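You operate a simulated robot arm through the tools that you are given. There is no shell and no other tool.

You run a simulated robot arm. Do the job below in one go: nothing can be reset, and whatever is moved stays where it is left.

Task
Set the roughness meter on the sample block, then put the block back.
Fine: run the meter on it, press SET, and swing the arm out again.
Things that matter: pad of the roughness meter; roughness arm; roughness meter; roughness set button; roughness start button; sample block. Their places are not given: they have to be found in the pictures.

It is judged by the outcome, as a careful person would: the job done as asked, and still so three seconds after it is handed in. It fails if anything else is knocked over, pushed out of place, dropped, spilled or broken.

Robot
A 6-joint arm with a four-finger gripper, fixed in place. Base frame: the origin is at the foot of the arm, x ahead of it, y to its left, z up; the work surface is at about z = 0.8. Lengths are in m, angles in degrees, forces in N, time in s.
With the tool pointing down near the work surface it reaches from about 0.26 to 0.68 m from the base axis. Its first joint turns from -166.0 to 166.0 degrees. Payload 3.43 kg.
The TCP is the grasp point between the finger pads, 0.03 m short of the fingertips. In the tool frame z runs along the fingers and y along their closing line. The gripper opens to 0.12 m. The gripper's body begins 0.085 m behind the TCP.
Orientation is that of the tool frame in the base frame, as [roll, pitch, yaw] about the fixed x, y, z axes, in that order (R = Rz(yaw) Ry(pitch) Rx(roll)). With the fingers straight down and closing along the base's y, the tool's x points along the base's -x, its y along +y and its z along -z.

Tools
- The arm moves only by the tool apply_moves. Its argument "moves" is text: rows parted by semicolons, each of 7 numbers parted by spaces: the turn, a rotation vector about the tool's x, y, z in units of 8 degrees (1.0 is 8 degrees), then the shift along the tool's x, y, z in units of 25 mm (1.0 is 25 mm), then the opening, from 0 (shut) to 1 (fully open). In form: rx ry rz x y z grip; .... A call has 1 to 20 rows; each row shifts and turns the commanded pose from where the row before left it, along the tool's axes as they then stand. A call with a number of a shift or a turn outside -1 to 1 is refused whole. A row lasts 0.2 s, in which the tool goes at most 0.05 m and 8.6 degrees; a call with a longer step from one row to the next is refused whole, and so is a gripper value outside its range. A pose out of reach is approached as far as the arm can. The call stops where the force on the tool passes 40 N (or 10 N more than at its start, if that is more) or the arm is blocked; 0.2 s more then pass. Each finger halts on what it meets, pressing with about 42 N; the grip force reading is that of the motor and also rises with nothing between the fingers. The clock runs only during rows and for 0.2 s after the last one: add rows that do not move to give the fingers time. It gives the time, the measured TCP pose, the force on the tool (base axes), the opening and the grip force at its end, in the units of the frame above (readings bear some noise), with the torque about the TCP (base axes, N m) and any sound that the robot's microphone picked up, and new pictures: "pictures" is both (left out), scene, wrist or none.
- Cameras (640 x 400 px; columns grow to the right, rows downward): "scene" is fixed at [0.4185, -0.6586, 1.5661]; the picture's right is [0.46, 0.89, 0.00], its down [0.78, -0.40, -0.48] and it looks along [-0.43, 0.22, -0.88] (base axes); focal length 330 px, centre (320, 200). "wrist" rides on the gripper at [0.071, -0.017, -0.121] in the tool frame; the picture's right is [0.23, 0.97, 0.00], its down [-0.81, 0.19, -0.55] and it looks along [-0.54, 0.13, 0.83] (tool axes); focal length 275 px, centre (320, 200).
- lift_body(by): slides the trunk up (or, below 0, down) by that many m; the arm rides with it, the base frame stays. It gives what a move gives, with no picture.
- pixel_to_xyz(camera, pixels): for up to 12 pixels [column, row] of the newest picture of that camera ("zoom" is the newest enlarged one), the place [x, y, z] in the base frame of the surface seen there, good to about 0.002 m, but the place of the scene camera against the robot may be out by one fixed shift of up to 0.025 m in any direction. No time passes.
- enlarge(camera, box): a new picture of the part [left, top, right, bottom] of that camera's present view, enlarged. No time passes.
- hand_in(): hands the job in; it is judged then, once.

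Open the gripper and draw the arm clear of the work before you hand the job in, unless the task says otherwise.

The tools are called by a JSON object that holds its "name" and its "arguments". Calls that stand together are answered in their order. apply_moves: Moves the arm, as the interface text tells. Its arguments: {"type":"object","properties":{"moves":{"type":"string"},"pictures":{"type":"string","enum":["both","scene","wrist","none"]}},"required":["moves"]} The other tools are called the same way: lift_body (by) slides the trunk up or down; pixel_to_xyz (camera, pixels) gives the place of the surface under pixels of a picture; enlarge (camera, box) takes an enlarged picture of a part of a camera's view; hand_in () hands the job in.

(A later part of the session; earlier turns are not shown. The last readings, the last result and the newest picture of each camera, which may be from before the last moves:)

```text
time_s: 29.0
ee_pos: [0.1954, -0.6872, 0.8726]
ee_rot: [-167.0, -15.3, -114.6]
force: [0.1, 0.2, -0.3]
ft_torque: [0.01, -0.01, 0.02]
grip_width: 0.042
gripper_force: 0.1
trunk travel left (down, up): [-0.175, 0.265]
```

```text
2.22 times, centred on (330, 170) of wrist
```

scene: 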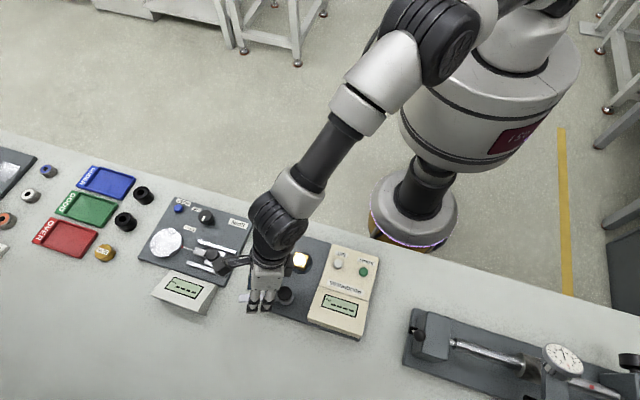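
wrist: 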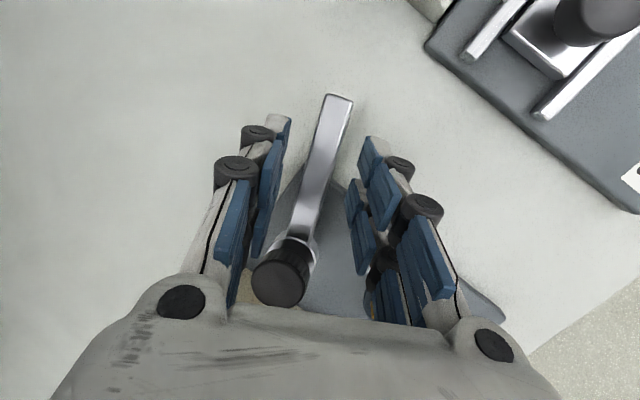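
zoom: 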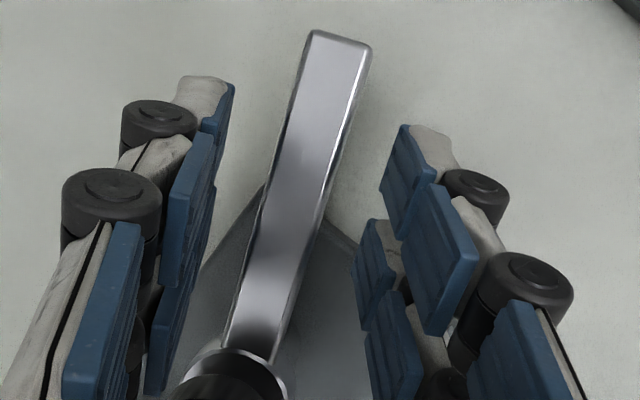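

The bar is straddled, tips ~14 mm below its top. I narrow the gap to ~0.026 m and begin the swing: 4 rows of 7° along the arc around the pivot, then check the position against the expected (0.1747,-0.6714).

{"name": "apply_moves", "arguments": {"moves": "0 0 0 0 0 0 0.217; 0 0 0 0 0 0 0.217; 0 0 0.875 -0.001 0.2616 -0.0605 0.217; 0 0 0.875 -0.002 0.2598 -0.0685 0.217; 0 0 0.875 -0.002 0.258 -0.0754 0.217; 0 0 0.875 -0.003 0.256 -0.0813 0.217; 0 0 0 0 0 0 0.217"}}

{"name": "enlarge", "arguments": {"camera": "wrist", "box": [220, 80, 440, 260]}}

```text
time_s: 30.6
ee_pos: [0.1754, -0.6714, 0.8742]
ee_rot: [-161.3, -7.5, -142.3]
force: [0.4, 0.1, -0.1]
ft_torque: [0.02, -0.01, 0.0]
grip_width: 0.026
gripper_force: 0.2
trunk travel left (down, up): [-0.175, 0.265]
```

scene: 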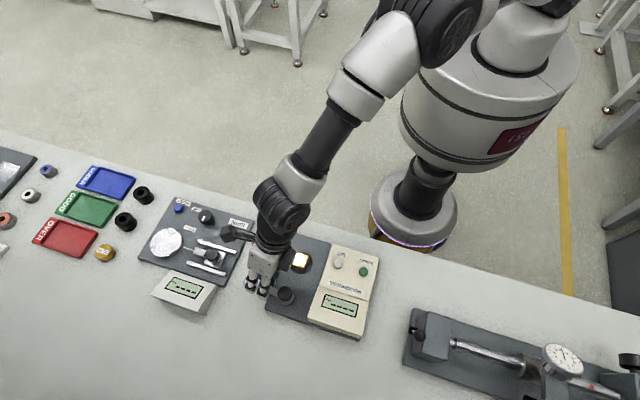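
wrist: 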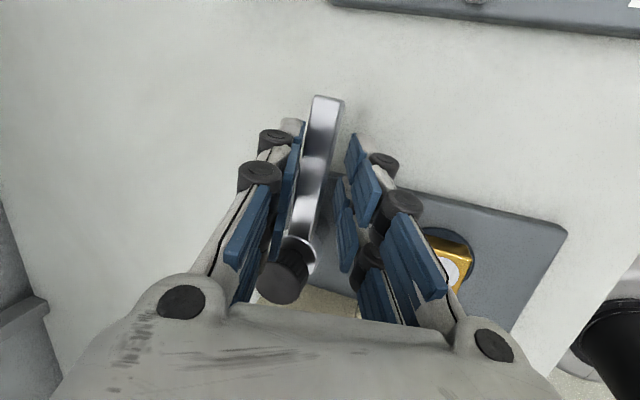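

```text
2.22 times, centred on (330, 170) of wrist
```

zoom: 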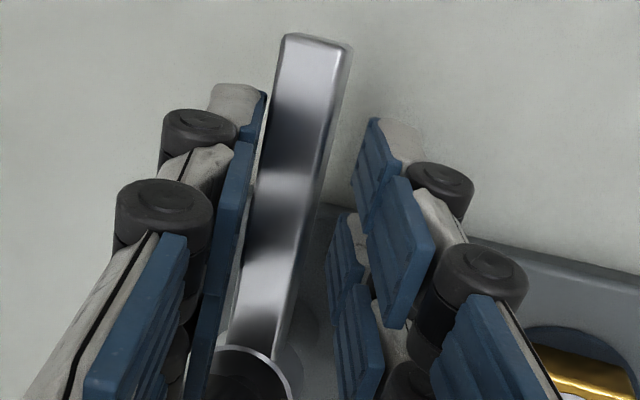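

The pose matches the plan exactly and the left finger is carrying the bar along (zoom: bar against left pad). I continue with the next 6 rows of the arc; expected TCP ≈(0.162,-0.634).

{"name": "apply_moves", "arguments": {"moves": "0 0 0.875 -0.004 0.2544 -0.0859 0.217; 0 0 0.875 -0.005 0.2534 -0.0892 0.217; 0 0 0.875 -0.0071 0.2526 -0.0912 0.217; 0 0 0.875 -0.009 0.2525 -0.0919 0.217; 0 0 0.875 -0.011 0.2525 -0.0911 0.217; 0 0 0.875 -0.013 0.2534 -0.0891 0.217; 0 0 0 0 0 0 0.217"}}

{"name": "enlarge", "arguments": {"camera": "wrist", "box": [220, 80, 440, 260]}}

```text
time_s: 32.2
ee_pos: [0.1614, -0.6361, 0.8728]
ee_rot: [-161.2, 6.5, 178.1]
force: [-0.2, -0.7, -0.8]
ft_torque: [0.0, 0.01, 0.02]
grip_width: 0.0263
gripper_force: 0.1
trunk travel left (down, up): [-0.175, 0.265]
```

scene: 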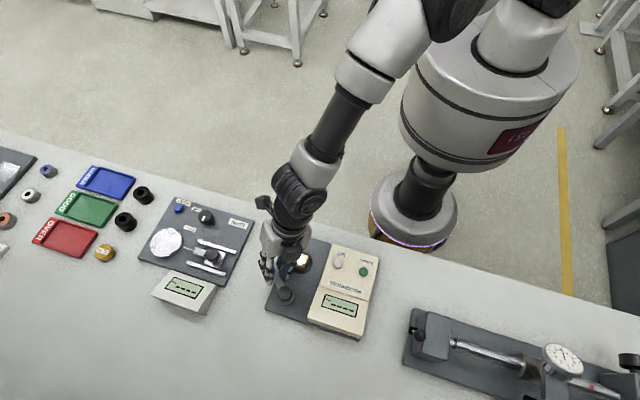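
wrist: 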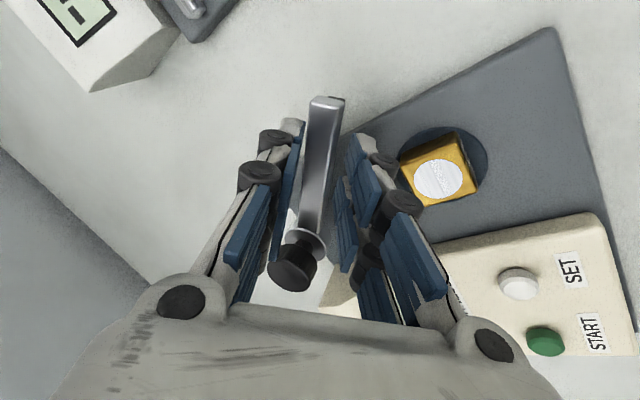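

```text
2.22 times, centred on (330, 170) of wrist
```

zoom: 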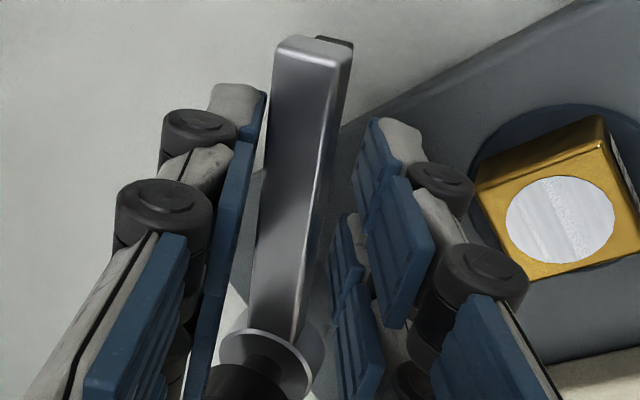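

The bar follows well (TCP 0.1614,-0.6361) and its black stylus now shows at the tip. Before the last part I check the clearance between the right finger/knuckle at (385,163) and the block.

{"name": "pixel_to_xyz", "arguments": {"camera": "wrist", "pixels": [[383, 158], [396, 168], [362, 140], [376, 140], [402, 165], [437, 180], [403, 196], [418, 200], [325, 103], [340, 100], [320, 160], [305, 240]]}}

{"name": "enlarge", "arguments": {"camera": "scene", "box": [240, 220, 360, 320]}}

```text
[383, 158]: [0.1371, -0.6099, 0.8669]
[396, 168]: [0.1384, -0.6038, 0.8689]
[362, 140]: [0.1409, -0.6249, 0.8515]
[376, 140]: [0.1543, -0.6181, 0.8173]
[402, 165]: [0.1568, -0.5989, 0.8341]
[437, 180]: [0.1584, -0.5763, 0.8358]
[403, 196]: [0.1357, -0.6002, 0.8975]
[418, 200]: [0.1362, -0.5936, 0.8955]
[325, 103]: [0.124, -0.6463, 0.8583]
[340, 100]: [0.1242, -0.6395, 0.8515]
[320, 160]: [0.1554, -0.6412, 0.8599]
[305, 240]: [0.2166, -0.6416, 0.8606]
```

```text
4.00 times, centred on (300, 270) of scene
```

zoom: 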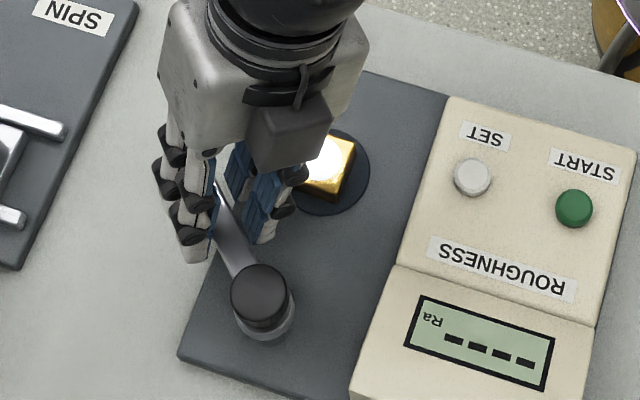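

The finger assembly is wider along tool x than the nominal 19 mm (front faces at radius ≈0.08), and the tilt lowers the leading finger close to the block top (0.8355). Here r=0.656, so I remove the tilt now (fingers vertical, tips ≈0.842, above the block) and draw 7 mm toward the pivot.

{"name": "apply_moves", "arguments": {"moves": "-0.787 0.2746 0 0 0 0 0.217; -0.787 0.2746 0 0 0 0 0.217; -0.787 0.2746 0 0 0 0 0.217; 0 0 0 -0.28 0 0 0.217; 0 0 0 0 0 0 0.217"}}

{"name": "enlarge", "arguments": {"camera": "wrist", "box": [220, 80, 480, 280]}}

```text
time_s: 33.4
ee_pos: [0.1682, -0.6346, 0.8743]
ee_rot: [179.9, 0.0, 177.1]
force: [0.7, -0.4, -0.1]
ft_torque: [-0.03, 0.0, 0.01]
grip_width: 0.0261
gripper_force: 0.2
trunk travel left (down, up): [-0.175, 0.265]
```

scene: 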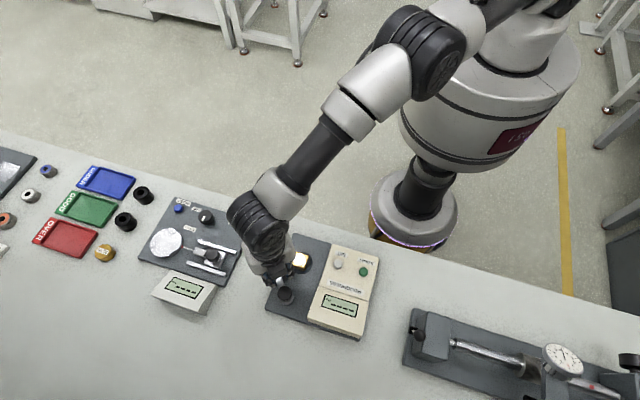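
wrist: 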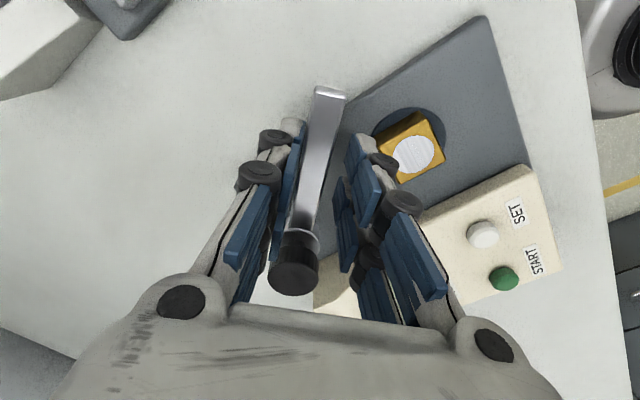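

```text
2.00 times, centred on (350, 180) of wrist
```

zoom: 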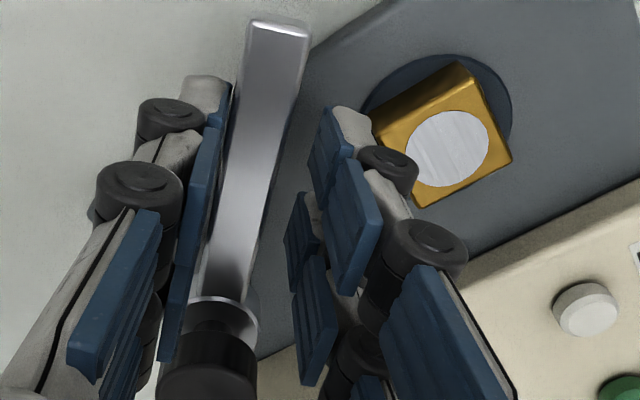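

Fingers are vertical now, tips at ≈0.844, 9 mm above the block's top. I continue the arc 3 more rows of 7° with the level tool.

{"name": "apply_moves", "arguments": {"moves": "0 0 0.875 -0.0115 0.2437 0 0.217; 0 0 0.875 -0.0115 0.2437 0 0.217; 0 0 0.875 -0.0115 0.2437 0 0.217; 0 0 0 0 0 0 0.217"}}

{"name": "enlarge", "arguments": {"camera": "wrist", "box": [220, 80, 480, 280]}}

```text
time_s: 34.4
ee_pos: [0.1723, -0.6179, 0.874]
ee_rot: [-180.0, 0.1, 156.0]
force: [-0.4, -0.3, -0.9]
ft_torque: [-0.02, -0.01, 0.01]
grip_width: 0.0263
gripper_force: 0.2
trunk travel left (down, up): [-0.175, 0.265]
```

scene: 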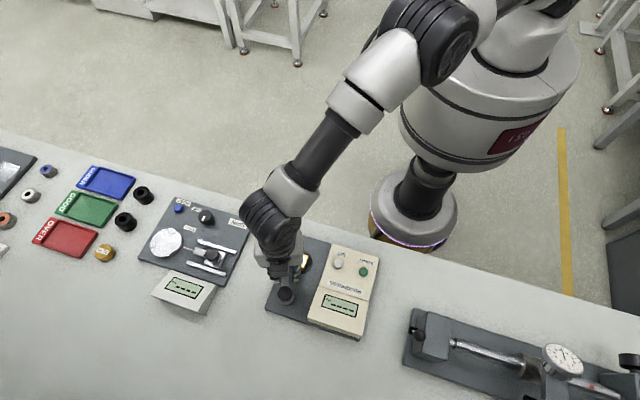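
wrist: 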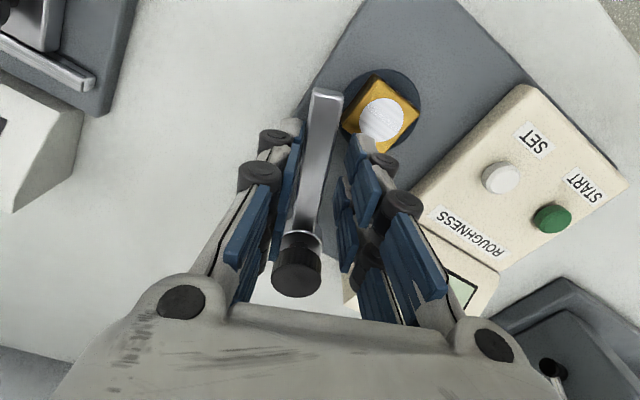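

```text
2.00 times, centred on (350, 180) of wrist
```

zoom: 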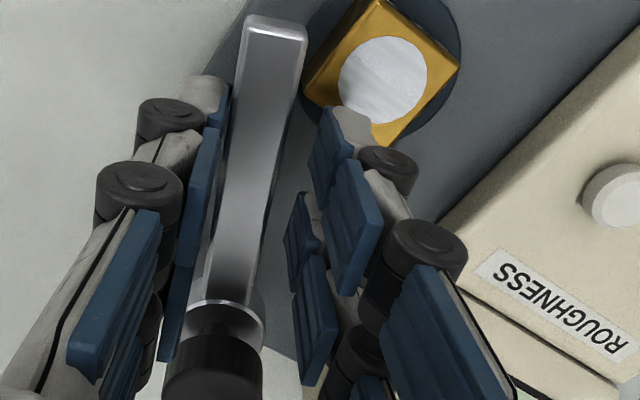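

The bar keeps moving with the cage and the block is undisturbed. Three more rows.

{"name": "apply_moves", "arguments": {"moves": "0 0 0.875 -0.0115 0.2437 0 0.217; 0 0 0.875 -0.0115 0.2437 0 0.217; 0 0 0.875 -0.0115 0.2437 0 0.217; 0 0 0 0 0 0 0.217"}}

{"name": "enlarge", "arguments": {"camera": "wrist", "box": [220, 60, 480, 260]}}

```text
time_s: 35.4
ee_pos: [0.1813, -0.6022, 0.874]
ee_rot: [-180.0, 0.1, 134.9]
force: [-0.4, -0.1, 0.7]
ft_torque: [0.0, 0.02, -0.01]
grip_width: 0.0261
gripper_force: 0.0
trunk travel left (down, up): [-0.175, 0.265]
```

scene: 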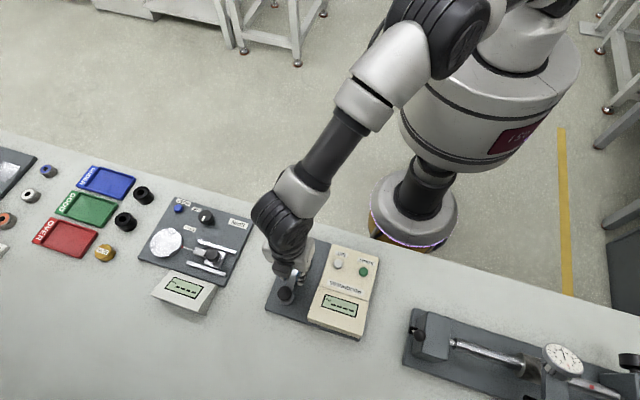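
wrist: 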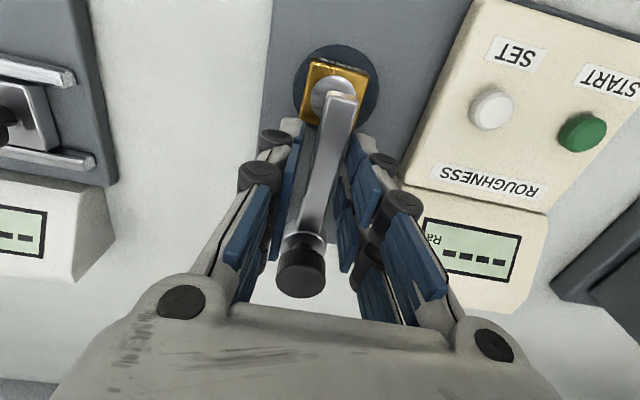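

```text
2.00 times, centred on (350, 160) of wrist
```

zoom: 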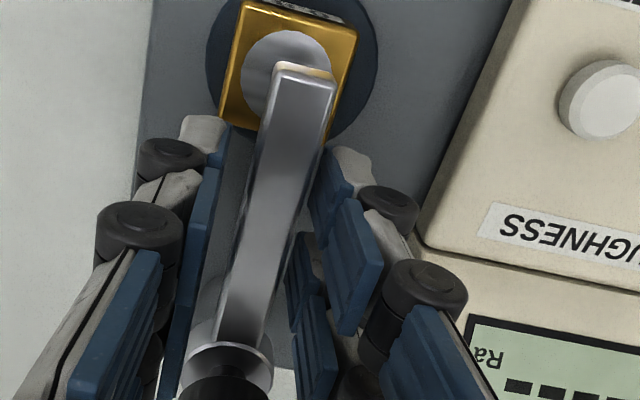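

The bar's tip is now over the block's circle and has moved ahead within the cage (it may have clicked into its seat). I measure the bar's direction and tip against the block centre.

{"name": "pixel_to_xyz", "arguments": {"camera": "zoom", "pixels": [[280, 75], [328, 85], [302, 90], [285, 150], [270, 200], [255, 260], [240, 325], [255, 60], [265, 20], [330, 60], [250, 120]]}}

{"name": "enlarge", "arguments": {"camera": "scene", "box": [250, 230, 370, 320]}}

```text
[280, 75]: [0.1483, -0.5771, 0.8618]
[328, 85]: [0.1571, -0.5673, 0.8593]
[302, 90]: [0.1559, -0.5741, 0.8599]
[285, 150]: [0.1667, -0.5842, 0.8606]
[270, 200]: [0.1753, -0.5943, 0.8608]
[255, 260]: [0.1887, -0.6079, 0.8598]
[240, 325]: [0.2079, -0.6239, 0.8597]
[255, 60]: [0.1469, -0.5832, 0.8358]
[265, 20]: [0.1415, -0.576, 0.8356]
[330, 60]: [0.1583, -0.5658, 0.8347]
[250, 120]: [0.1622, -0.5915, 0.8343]
```

```text
4.44 times, centred on (310, 275) of scene
```

zoom: 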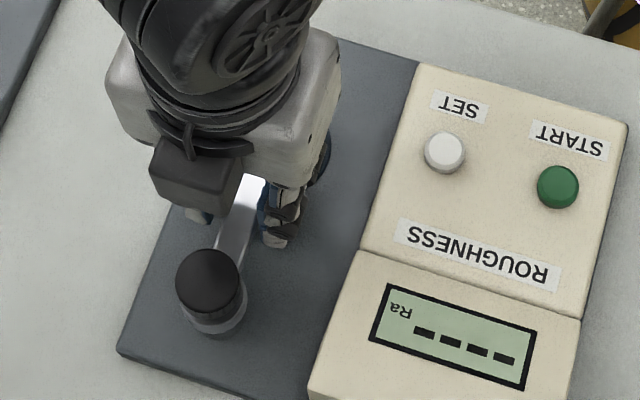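

The bar points at 133.3°, exactly toward the pad centre, its tip over the block, and it is centred between the fingers without contact – it has seated. I open slightly and lift straight up.

{"name": "apply_moves", "arguments": {"moves": "0 0 0 0 0 0 0.28; 0 0 0 0 0 0 0.28; 0 0 0 0 0 -0.4 0.28; 0 0 0 0 0 -0.8 0.28; 0 0 0 0 0 -0.8 0.28; 0 0 0 0 0 -0.8 0.28; 0 0 0 0 0 -0.4 0.28; 0 0 0 0 0 0 0.28"}}

{"name": "enlarge", "arguments": {"camera": "wrist", "box": [220, 60, 480, 260]}}

```text
time_s: 37.2
ee_pos: [0.183, -0.6035, 0.9542]
ee_rot: [-180.0, -0.1, 135.0]
force: [0.5, 0.6, -0.4]
ft_torque: [0.0, 0.04, -0.01]
grip_width: 0.0339
gripper_force: 0.1
trunk travel left (down, up): [-0.175, 0.265]
```

scene: 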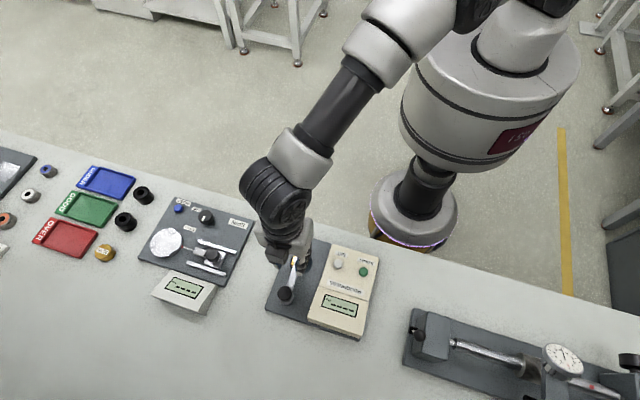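
wrist: 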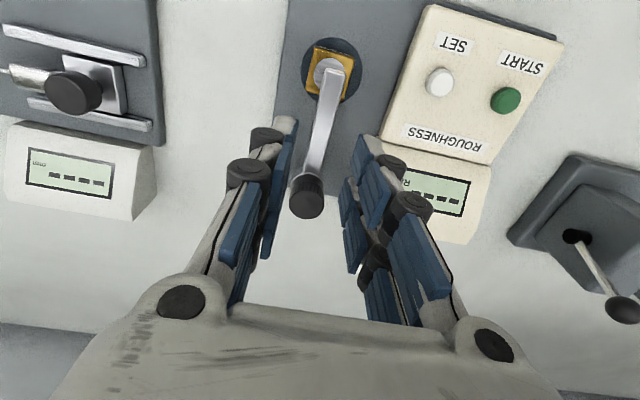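

```text
2.00 times, centred on (350, 160) of wrist
```

zoom: 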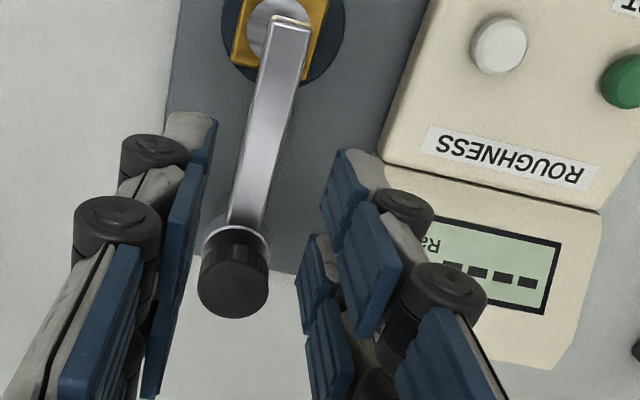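

The arm rests over the block. Now I locate START (504,100) and SET (440,82) precisely from this view.

{"name": "enlarge", "arguments": {"camera": "wrist", "box": [400, 20, 560, 140]}}

{"name": "pixel_to_xyz", "arguments": {"camera": "wrist", "pixels": [[439, 80], [439, 82], [505, 98], [505, 101], [470, 110], [480, 90], [428, 82], [451, 82], [492, 98], [518, 98]]}}

```text
3.33 times, centred on (480, 80) of wrist
```

zoom: 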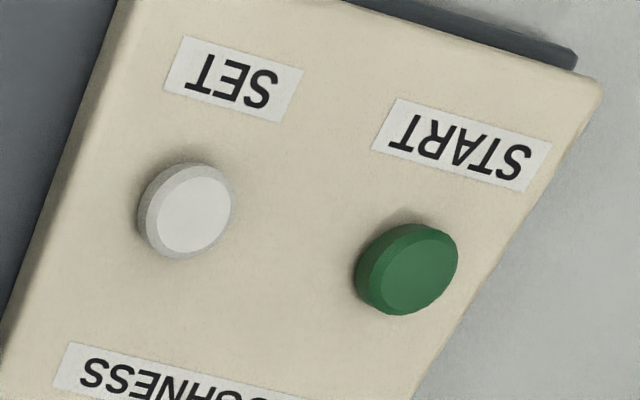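

```text
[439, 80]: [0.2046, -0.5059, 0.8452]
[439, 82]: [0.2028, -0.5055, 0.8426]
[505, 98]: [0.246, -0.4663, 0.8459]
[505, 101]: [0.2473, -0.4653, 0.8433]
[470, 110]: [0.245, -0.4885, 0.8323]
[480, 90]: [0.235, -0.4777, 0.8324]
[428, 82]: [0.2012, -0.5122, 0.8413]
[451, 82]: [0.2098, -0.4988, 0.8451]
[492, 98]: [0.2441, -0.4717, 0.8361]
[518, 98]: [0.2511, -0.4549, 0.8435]
```

I query the top-face centres in the zoom: SET (194,208), START (415,268).

{"name": "pixel_to_xyz", "arguments": {"camera": "zoom", "pixels": [[194, 208], [165, 215], [222, 205], [195, 175], [190, 243], [415, 268], [385, 275], [445, 262], [418, 235], [410, 302]]}}

```text
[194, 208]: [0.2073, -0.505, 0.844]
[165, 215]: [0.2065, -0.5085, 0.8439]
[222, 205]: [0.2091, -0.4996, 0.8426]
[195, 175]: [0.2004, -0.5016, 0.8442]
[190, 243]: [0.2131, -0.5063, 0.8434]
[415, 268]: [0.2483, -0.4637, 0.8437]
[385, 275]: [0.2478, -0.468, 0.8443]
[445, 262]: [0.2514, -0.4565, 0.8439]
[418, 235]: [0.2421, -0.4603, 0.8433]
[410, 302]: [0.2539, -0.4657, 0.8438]
```

START ≈(0.2475,-0.4645) and SET ≈(0.206,-0.5055), tops at z≈0.844. I close the fingers and move over START (button slightly on the tool +x side so a finger surely covers it), then look before descending.

{"name": "apply_moves", "arguments": {"moves": "0 0 0 0.291 0.959 0 0; 0 0 0 0.291 0.959 0 0; 0 0 0 0.291 0.959 0 0; 0 0 0 0.291 0.959 0 0; 0 0 0 0.291 0.959 0 0; 0 0 0 0.291 0.959 0 0; 0 0 0 0 0 0.8 0; 0 0 0 0 0 0.8 0; 0 0 0 0 0 0 0"}}

{"name": "enlarge", "arguments": {"camera": "wrist", "box": [240, 60, 420, 220]}}

{"name": "enlarge", "arguments": {"camera": "scene", "box": [260, 210, 400, 320]}}

```text
time_s: 39.2
ee_pos: [0.2539, -0.4693, 0.9144]
ee_rot: [-180.0, 0.0, 135.0]
force: [0.4, -0.6, 0.0]
ft_torque: [0.0, -0.01, -0.01]
grip_width: 0.0001
gripper_force: 33.0
trunk travel left (down, up): [-0.175, 0.265]
```

scene: 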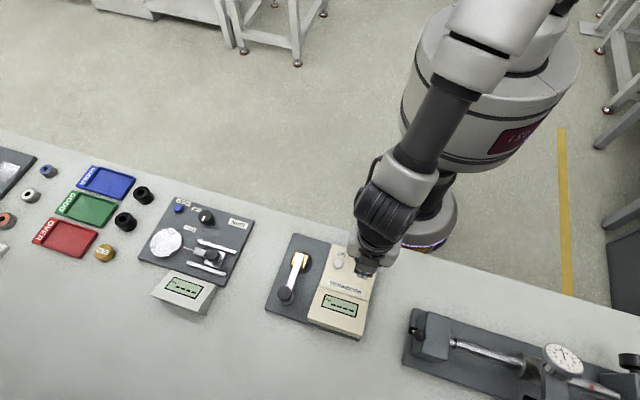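
wrist: 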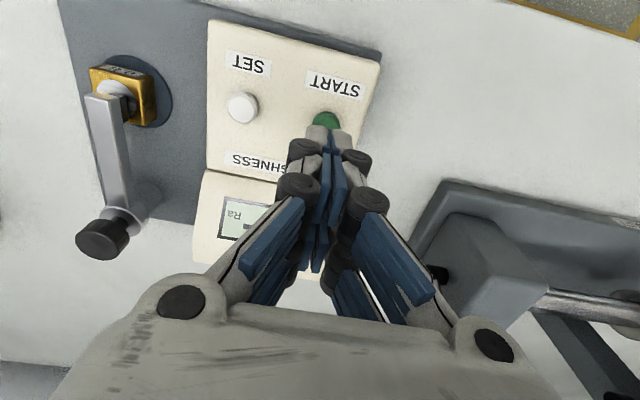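

```text
2.50 times, centred on (330, 140) of wrist
```

zoom: 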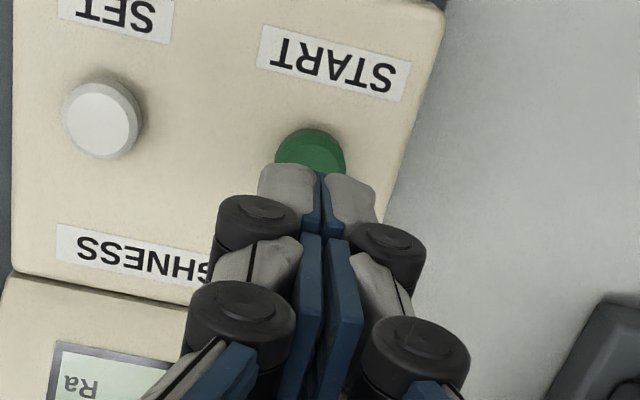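

```text
3.64 times, centred on (330, 265) of scene
```

zoom: 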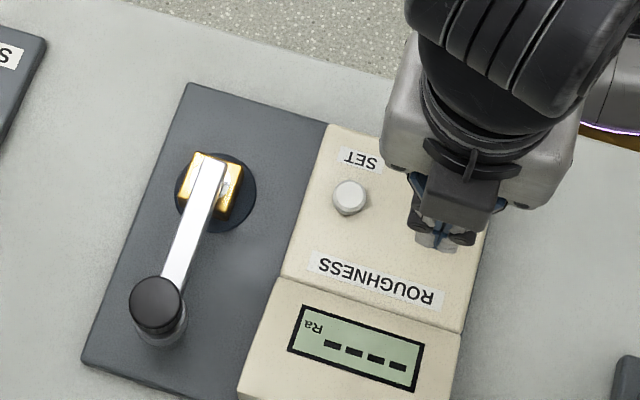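

The START button shows just ahead of the closed tips, near (325,122). I read its visible part to fine-tune before pressing.

{"name": "pixel_to_xyz", "arguments": {"camera": "wrist", "pixels": [[326, 117], [316, 122], [337, 122], [326, 113], [242, 107], [234, 107], [251, 107], [242, 98], [242, 117], [330, 140], [322, 132]]}}

```text
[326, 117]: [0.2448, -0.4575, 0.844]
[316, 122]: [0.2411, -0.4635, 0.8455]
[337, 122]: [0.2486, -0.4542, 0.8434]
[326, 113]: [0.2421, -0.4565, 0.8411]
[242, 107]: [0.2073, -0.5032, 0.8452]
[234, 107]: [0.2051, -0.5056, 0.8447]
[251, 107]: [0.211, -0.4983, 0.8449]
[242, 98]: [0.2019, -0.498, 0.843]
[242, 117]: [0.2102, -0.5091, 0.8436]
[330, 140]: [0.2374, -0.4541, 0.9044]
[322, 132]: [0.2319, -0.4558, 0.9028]
```

START is at ≈(0.2475,-0.461), under the front finger at tool x≈+0.010. I trim 1 mm and descend to tip z≈0.848, then step on gently.

{"name": "apply_moves", "arguments": {"moves": "0 0 0 0.016 0.05 0.728 0; 0 0 0 0 0 0.728 0; 0 0 0 0 0 0.08 0; 0 0 0 0 0 0.04 0; 0 0 0 0 0 0 0", "pictures": "wrist"}}

{"name": "enlarge", "arguments": {"camera": "wrist", "box": [240, 60, 420, 220]}}

```text
time_s: 40.4
ee_pos: [0.2549, -0.469, 0.8744]
ee_rot: [-180.0, 0.0, 135.0]
force: [-0.2, 0.5, 0.5]
ft_torque: [0.0, -0.01, -0.01]
grip_width: 0.0001
gripper_force: 33.1
trunk travel left (down, up): [-0.175, 0.265]
```

wrist: 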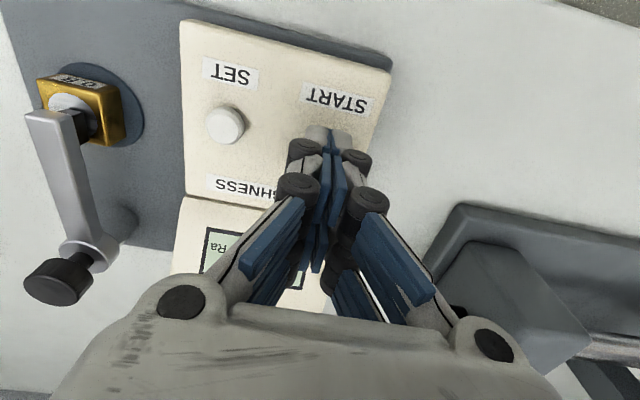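

```text
2.50 times, centred on (330, 140) of wrist
```

zoom: 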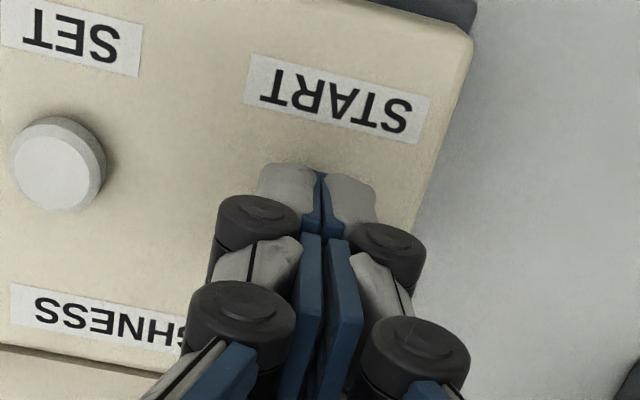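

The button is now under the finger tips (tip ≈0.8445). I press down in 1 mm steps.

{"name": "apply_moves", "arguments": {"moves": "0 0 0 0 0 0.04 0; 0 0 0 0 0 0.04 0; 0 0 0 0 0 0 0", "pictures": "scene"}}

{"name": "enlarge", "arguments": {"camera": "scene", "box": [260, 230, 400, 340]}}

```text
time_s: 41.2
ee_pos: [0.2546, -0.4685, 0.8735]
ee_rot: [-179.9, 0.0, 135.1]
force: [-0.4, -0.3, 0.0]
ft_torque: [0.02, -0.02, 0.01]
grip_width: 0.0
gripper_force: 33.6
trunk travel left (down, up): [-0.175, 0.265]
```

scene: 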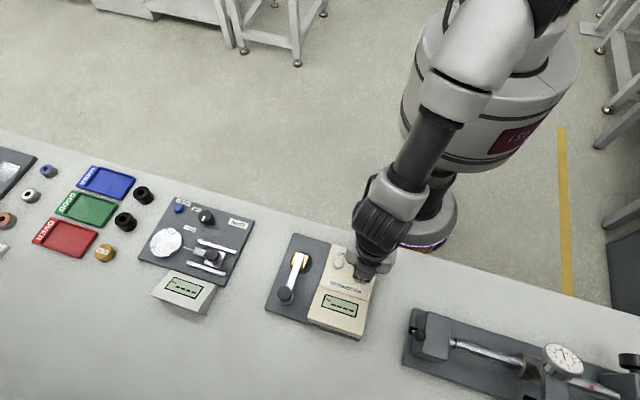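

```text
3.64 times, centred on (330, 285) of scene
```

zoom: 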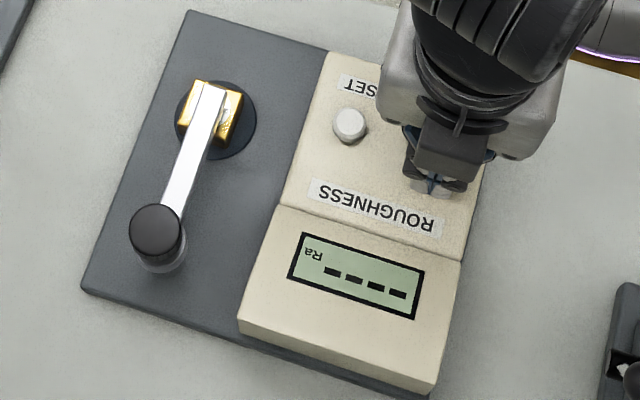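

No contact force yet (TCP z 0.8735) and the display still shows dashes. I step further down 1 mm at a time.

{"name": "apply_moves", "arguments": {"moves": "0 0 0 0 0 0.04 0; 0 0 0 0 0 0.04 0; 0 0 0 0 0 0 0", "pictures": "none"}}

```text
time_s: 42.0
ee_pos: [0.2539, -0.4687, 0.8714]
ee_rot: [179.9, 0.0, 135.0]
force: [0.0, 0.1, -0.8]
ft_torque: [0.01, 0.01, 0.01]
grip_width: 0.0
gripper_force: 33.4
trunk travel left (down, up): [-0.175, 0.265]
```

Still no force at tip ≈0.8414. I go 2 mm further and look at both views.

{"name": "apply_moves", "arguments": {"moves": "0 0 0 0 0 0.04 0; 0 0 0 0 0 0.04 0; 0 0 0 0 0 0 0"}}

{"name": "enlarge", "arguments": {"camera": "scene", "box": [260, 230, 400, 340]}}

{"name": "enlarge", "arguments": {"camera": "wrist", "box": [240, 80, 400, 220]}}

```text
time_s: 42.8
ee_pos: [0.2537, -0.469, 0.8691]
ee_rot: [-180.0, 0.0, 135.1]
force: [-0.3, -0.4, 0.6]
ft_torque: [0.03, 0.01, -0.01]
grip_width: 0.0061
gripper_force: 33.5
trunk travel left (down, up): [-0.175, 0.265]
```

scene: 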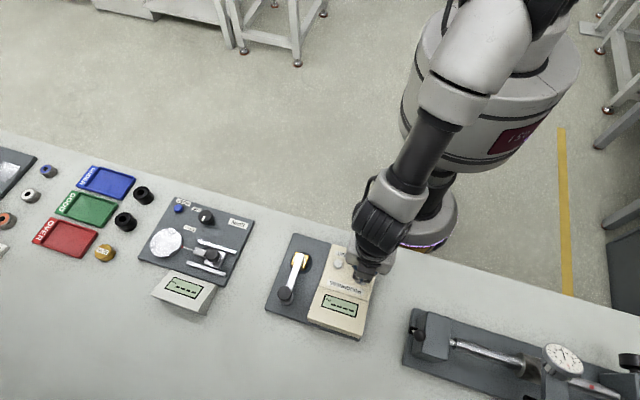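
wrist: 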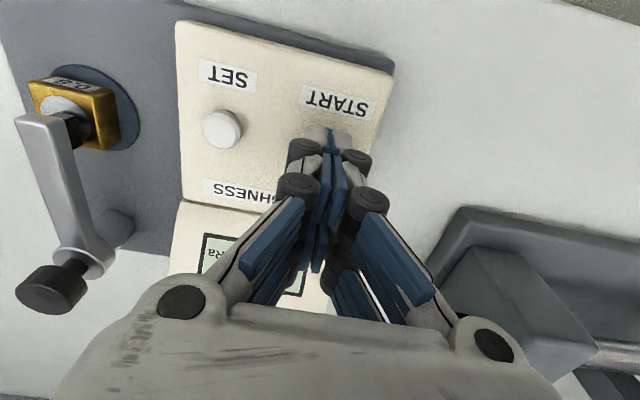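

```text
3.64 times, centred on (330, 285) of scene
```

zoom: 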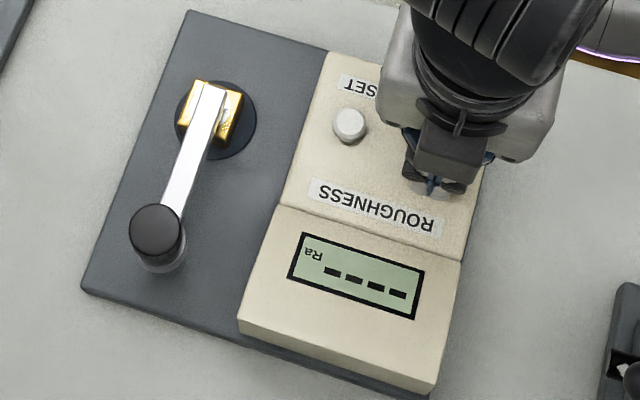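

```text
2.86 times, centred on (320, 150) of wrist
```

zoom: 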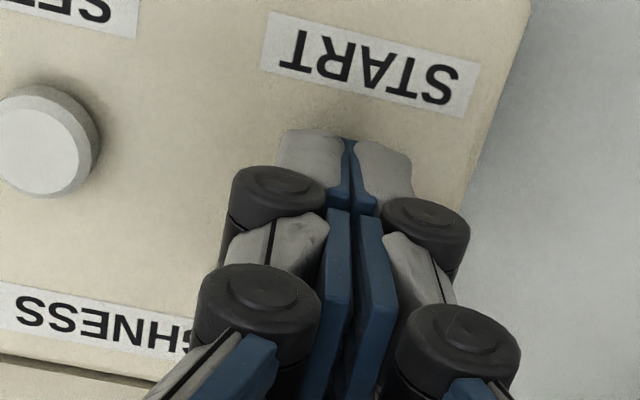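

The opening reads 0.0061: the button's rim is wedging between the two finger tips instead of being pressed. I back off 10 mm straight up and check.

{"name": "apply_moves", "arguments": {"moves": "0 0 0 0 0 -0.2 0; 0 0 0 0 0 -0.4 0; 0 0 0 0 0 -0.4 0; 0 0 0 0 0 0 0"}}

{"name": "enlarge", "arguments": {"camera": "wrist", "box": [240, 80, 400, 220]}}

```text
time_s: 43.8
ee_pos: [0.253, -0.4687, 0.8938]
ee_rot: [180.0, 0.0, 135.0]
force: [-1.0, 0.3, 0.5]
ft_torque: [0.01, 0.01, -0.03]
grip_width: 0.0
gripper_force: 33.2
trunk travel left (down, up): [-0.175, 0.265]
```

scene: 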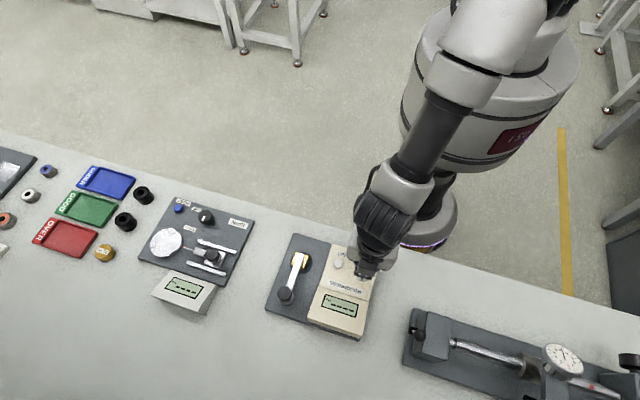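
wrist: 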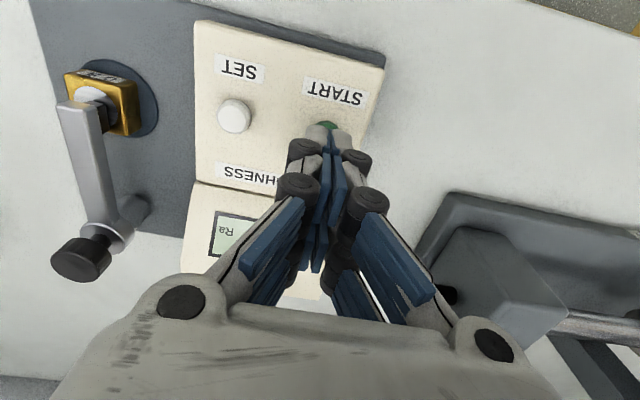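

```text
2.86 times, centred on (320, 150) of wrist
```

zoom: 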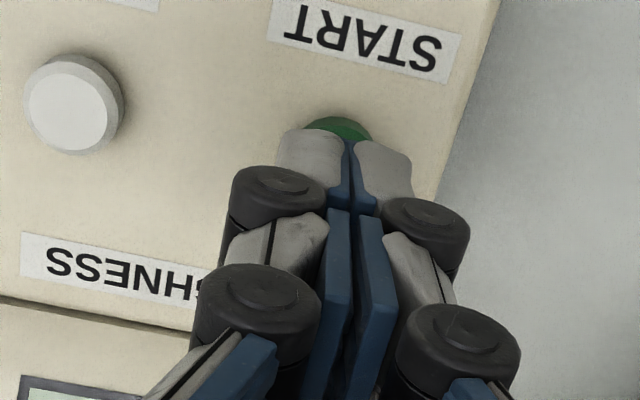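

The button is unharmed and sits below the seam between the fingers. I shift 7 mm along tool +y so a single (left) finger tip is centred over it, and descend again to just above contact.

{"name": "apply_moves", "arguments": {"moves": "0 0 0 0 0.28 0 0; 0 0 0 0 0 0.4 0; 0 0 0 0 0 0.35 0; 0 0 0 0 0 0 0", "pictures": "wrist"}}

{"name": "enlarge", "arguments": {"camera": "wrist", "box": [240, 80, 400, 220]}}

```text
time_s: 44.8
ee_pos: [0.258, -0.4631, 0.8737]
ee_rot: [180.0, 0.0, 134.9]
force: [-0.1, 0.2, 0.7]
ft_torque: [-0.02, -0.05, 0.01]
grip_width: 0.0
gripper_force: 33.9
trunk travel left (down, up): [-0.175, 0.265]
```

wrist: 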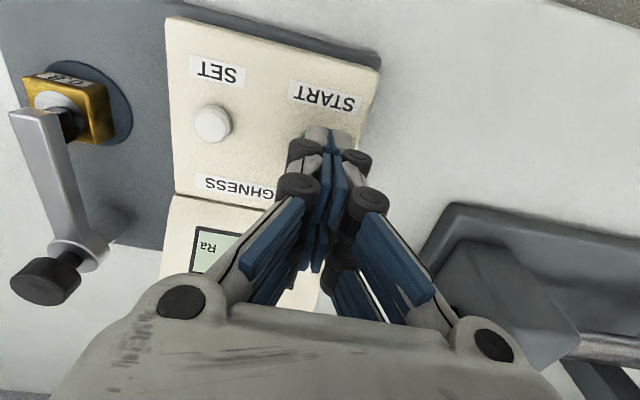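

```text
2.86 times, centred on (320, 150) of wrist
```

zoom: 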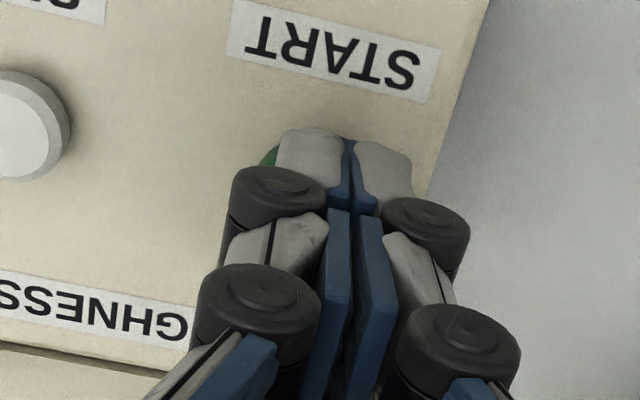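

A green sliver at zoom (268,158) shows the button is under the left finger. I step down 1 mm at a time watching force and opening.

{"name": "apply_moves", "arguments": {"moves": "0 0 0 0 0 0.04 0; 0 0 0 0 0 0.04 0; 0 0 0 0 0 0 0", "pictures": "none"}}

```text
time_s: 45.6
ee_pos: [0.2595, -0.464, 0.8735]
ee_rot: [179.9, 0.1, 135.0]
force: [0.0, -0.3, -0.4]
ft_torque: [-0.03, 0.0, 0.01]
grip_width: 0.0
gripper_force: 33.3
trunk travel left (down, up): [-0.175, 0.265]
```

No contact yet at z≈0.8725; two more millimetres.

{"name": "apply_moves", "arguments": {"moves": "0 0 0 0 0 0.04 0; 0 0 0 0 0 0.04 0; 0 0 0 0 0 0 0", "pictures": "none"}}

```text
time_s: 46.4
ee_pos: [0.259, -0.4637, 0.872]
ee_rot: [-180.0, 0.1, 135.0]
force: [0.2, 0.5, 0.0]
ft_torque: [0.0, -0.01, -0.01]
grip_width: 0.0001
gripper_force: 33.7
trunk travel left (down, up): [-0.175, 0.265]
```

Still none; two more millimetres with pictures.

{"name": "apply_moves", "arguments": {"moves": "0 0 0 0 0 0.04 0; 0 0 0 0 0 0.04 0; 0 0 0 0 0 0 0"}}

{"name": "enlarge", "arguments": {"camera": "scene", "box": [260, 230, 400, 340]}}

{"name": "enlarge", "arguments": {"camera": "wrist", "box": [240, 80, 400, 220]}}

```text
time_s: 47.2
ee_pos: [0.2595, -0.4643, 0.8687]
ee_rot: [180.0, 0.0, 135.1]
force: [0.2, -0.6, -0.4]
ft_torque: [-0.06, 0.03, 0.0]
grip_width: 0.0
gripper_force: 33.3
trunk travel left (down, up): [-0.175, 0.265]
```

scene: 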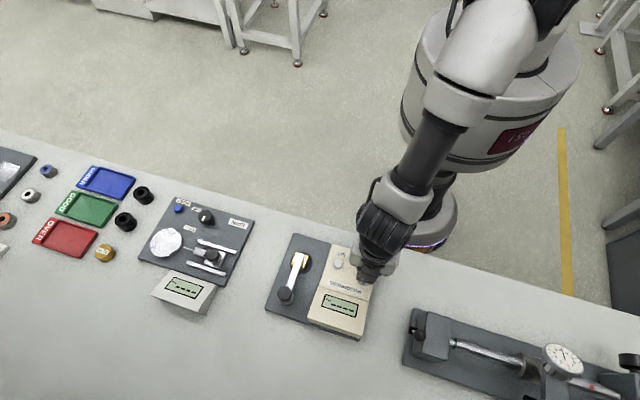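
wrist: 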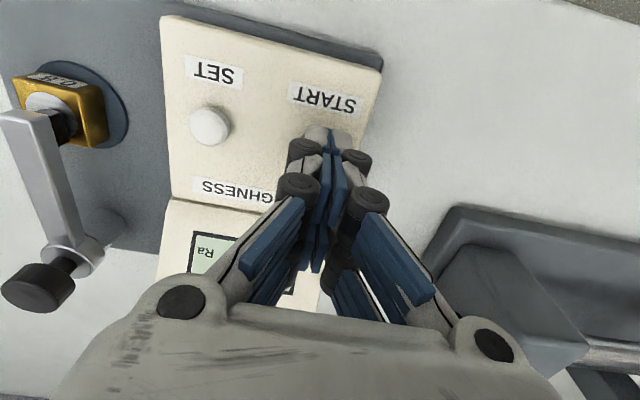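

```text
3.64 times, centred on (330, 285) of scene
```

zoom: 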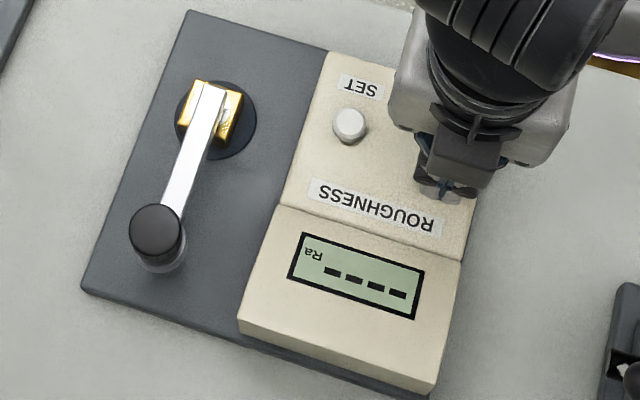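

```text
2.86 times, centred on (320, 150) of wrist
```

zoom: 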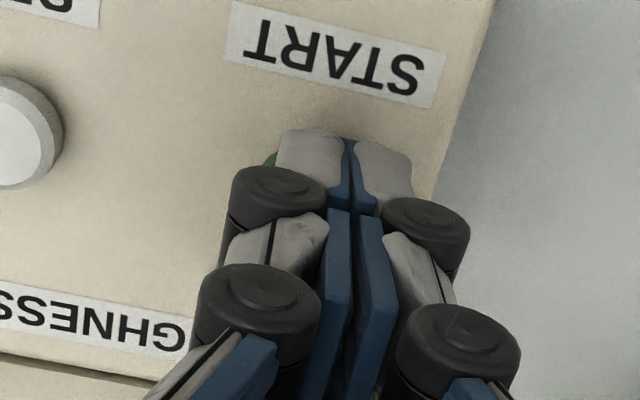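

No contact at nominal tip z≈0.839 although the button top should be at 0.844. I check the actual place of the finger-tip end and the visible button edge.

{"name": "pixel_to_xyz", "arguments": {"camera": "zoom", "pixels": [[310, 135], [310, 150], [300, 180], [370, 150], [347, 145], [268, 160], [265, 157], [250, 150], [310, 120], [10, 130], [30, 130], [270, 190]]}}

```text
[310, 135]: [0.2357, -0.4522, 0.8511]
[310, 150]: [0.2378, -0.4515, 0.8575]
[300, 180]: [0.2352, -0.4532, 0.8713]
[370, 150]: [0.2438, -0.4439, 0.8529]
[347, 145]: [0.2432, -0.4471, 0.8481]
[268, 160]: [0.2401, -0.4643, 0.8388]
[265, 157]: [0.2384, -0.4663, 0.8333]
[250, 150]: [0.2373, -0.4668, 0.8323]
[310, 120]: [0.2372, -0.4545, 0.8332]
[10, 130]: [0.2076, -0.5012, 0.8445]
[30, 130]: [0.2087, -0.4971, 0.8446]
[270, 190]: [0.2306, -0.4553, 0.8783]
```

The finger cap's front face ends near z≈0.851 and rounds back below that, so the real tip is narrower. I continue down in 1 mm steps, watching force; the panel itself is at 0.8325.

{"name": "apply_moves", "arguments": {"moves": "0 0 0 0 0 0.04 0; 0 0 0 0 0 0 0", "pictures": "none"}}

```text
time_s: 47.8
ee_pos: [0.2596, -0.4619, 0.8679]
ee_rot: [-180.0, 0.0, 135.1]
force: [0.2, -1.1, 1.8]
ft_torque: [-0.02, -0.01, -0.01]
grip_width: 0.006
gripper_force: 33.7
trunk travel left (down, up): [-0.175, 0.265]
```

Contact: force z +1.8 N and opening again 0.006. I look at both views before doing more.

{"name": "apply_moves", "arguments": {"moves": "0 0 0 0 0 0 0"}}

{"name": "enlarge", "arguments": {"camera": "wrist", "box": [260, 90, 380, 200]}}

{"name": "enlarge", "arguments": {"camera": "scene", "box": [300, 230, 400, 320]}}

```text
time_s: 48.2
ee_pos: [0.2598, -0.4635, 0.8676]
ee_rot: [180.0, 0.1, 135.0]
force: [-0.1, -0.3, 0.6]
ft_torque: [-0.02, 0.01, 0.0]
grip_width: 0.0061
gripper_force: 33.3
trunk travel left (down, up): [-0.175, 0.265]
```

scene: 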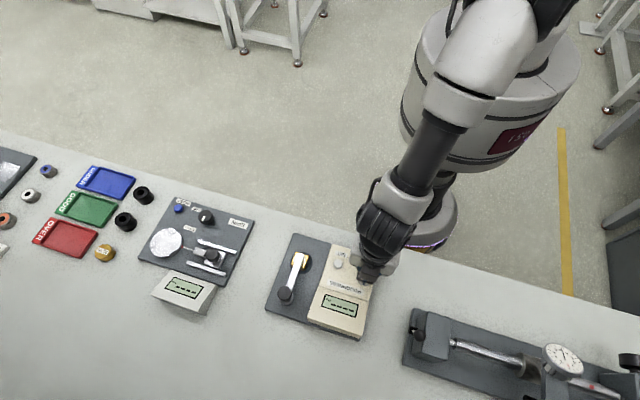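
wrist: 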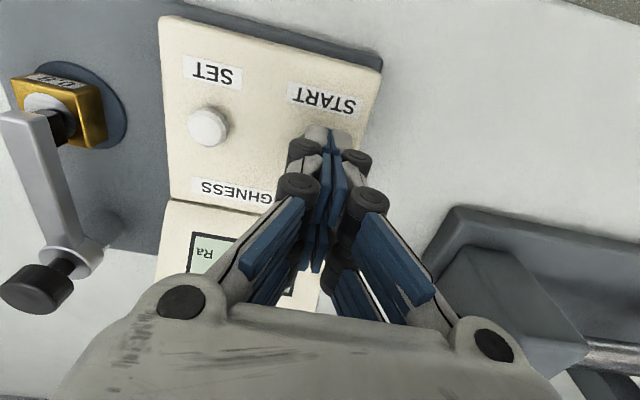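

```text
3.64 times, centred on (320, 145) of wrist
```

zoom: 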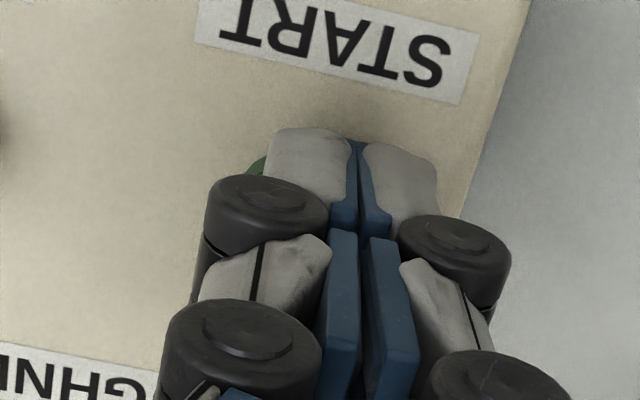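

```text
4.44 times, centred on (350, 275) of scene
```

zoom: 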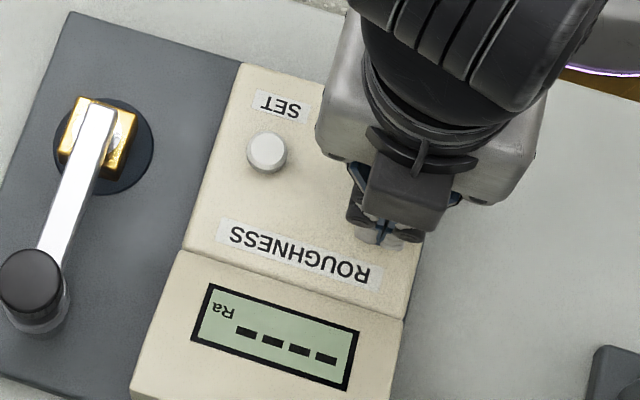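

Display still shows dashes. I press 1 mm further and read force and opening.

{"name": "apply_moves", "arguments": {"moves": "0 0 0 0 0 0.04 0; 0 0 0 0 0 0 0", "pictures": "none"}}

```text
time_s: 48.8
ee_pos: [0.2581, -0.4626, 0.8666]
ee_rot: [-179.9, 0.0, 135.1]
force: [0.2, 0.3, 1.2]
ft_torque: [0.04, 0.03, -0.01]
grip_width: 0.0059
gripper_force: 33.2
trunk travel left (down, up): [-0.175, 0.265]
```

Opening stays 0.006, force ≈1 N: the button may just be yielding softly. One more millimetre.

{"name": "apply_moves", "arguments": {"moves": "0 0 0 0 0 0.04 0; 0 0 0 0 0 0 0", "pictures": "scene"}}

{"name": "enlarge", "arguments": {"camera": "scene", "box": [300, 230, 400, 320]}}

```text
time_s: 49.4
ee_pos: [0.2592, -0.4639, 0.8652]
ee_rot: [180.0, -0.1, 135.0]
force: [-0.5, 0.2, 1.7]
ft_torque: [0.03, 0.04, 0.0]
grip_width: 0.0059
gripper_force: 32.7
trunk travel left (down, up): [-0.175, 0.265]
```

scene: 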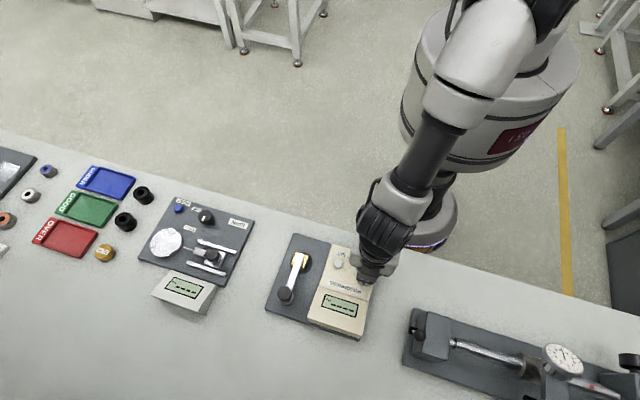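

```text
4.44 times, centred on (350, 275) of scene
```

zoom: 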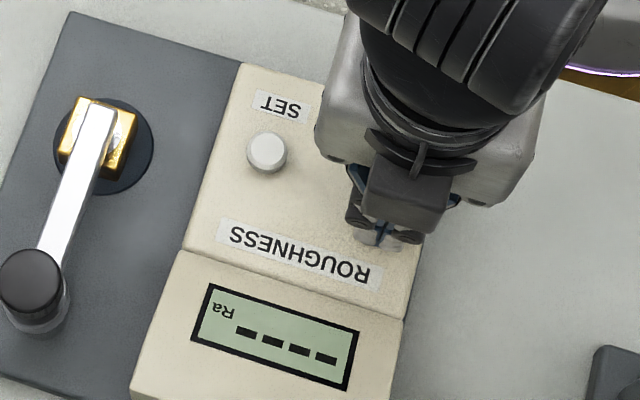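

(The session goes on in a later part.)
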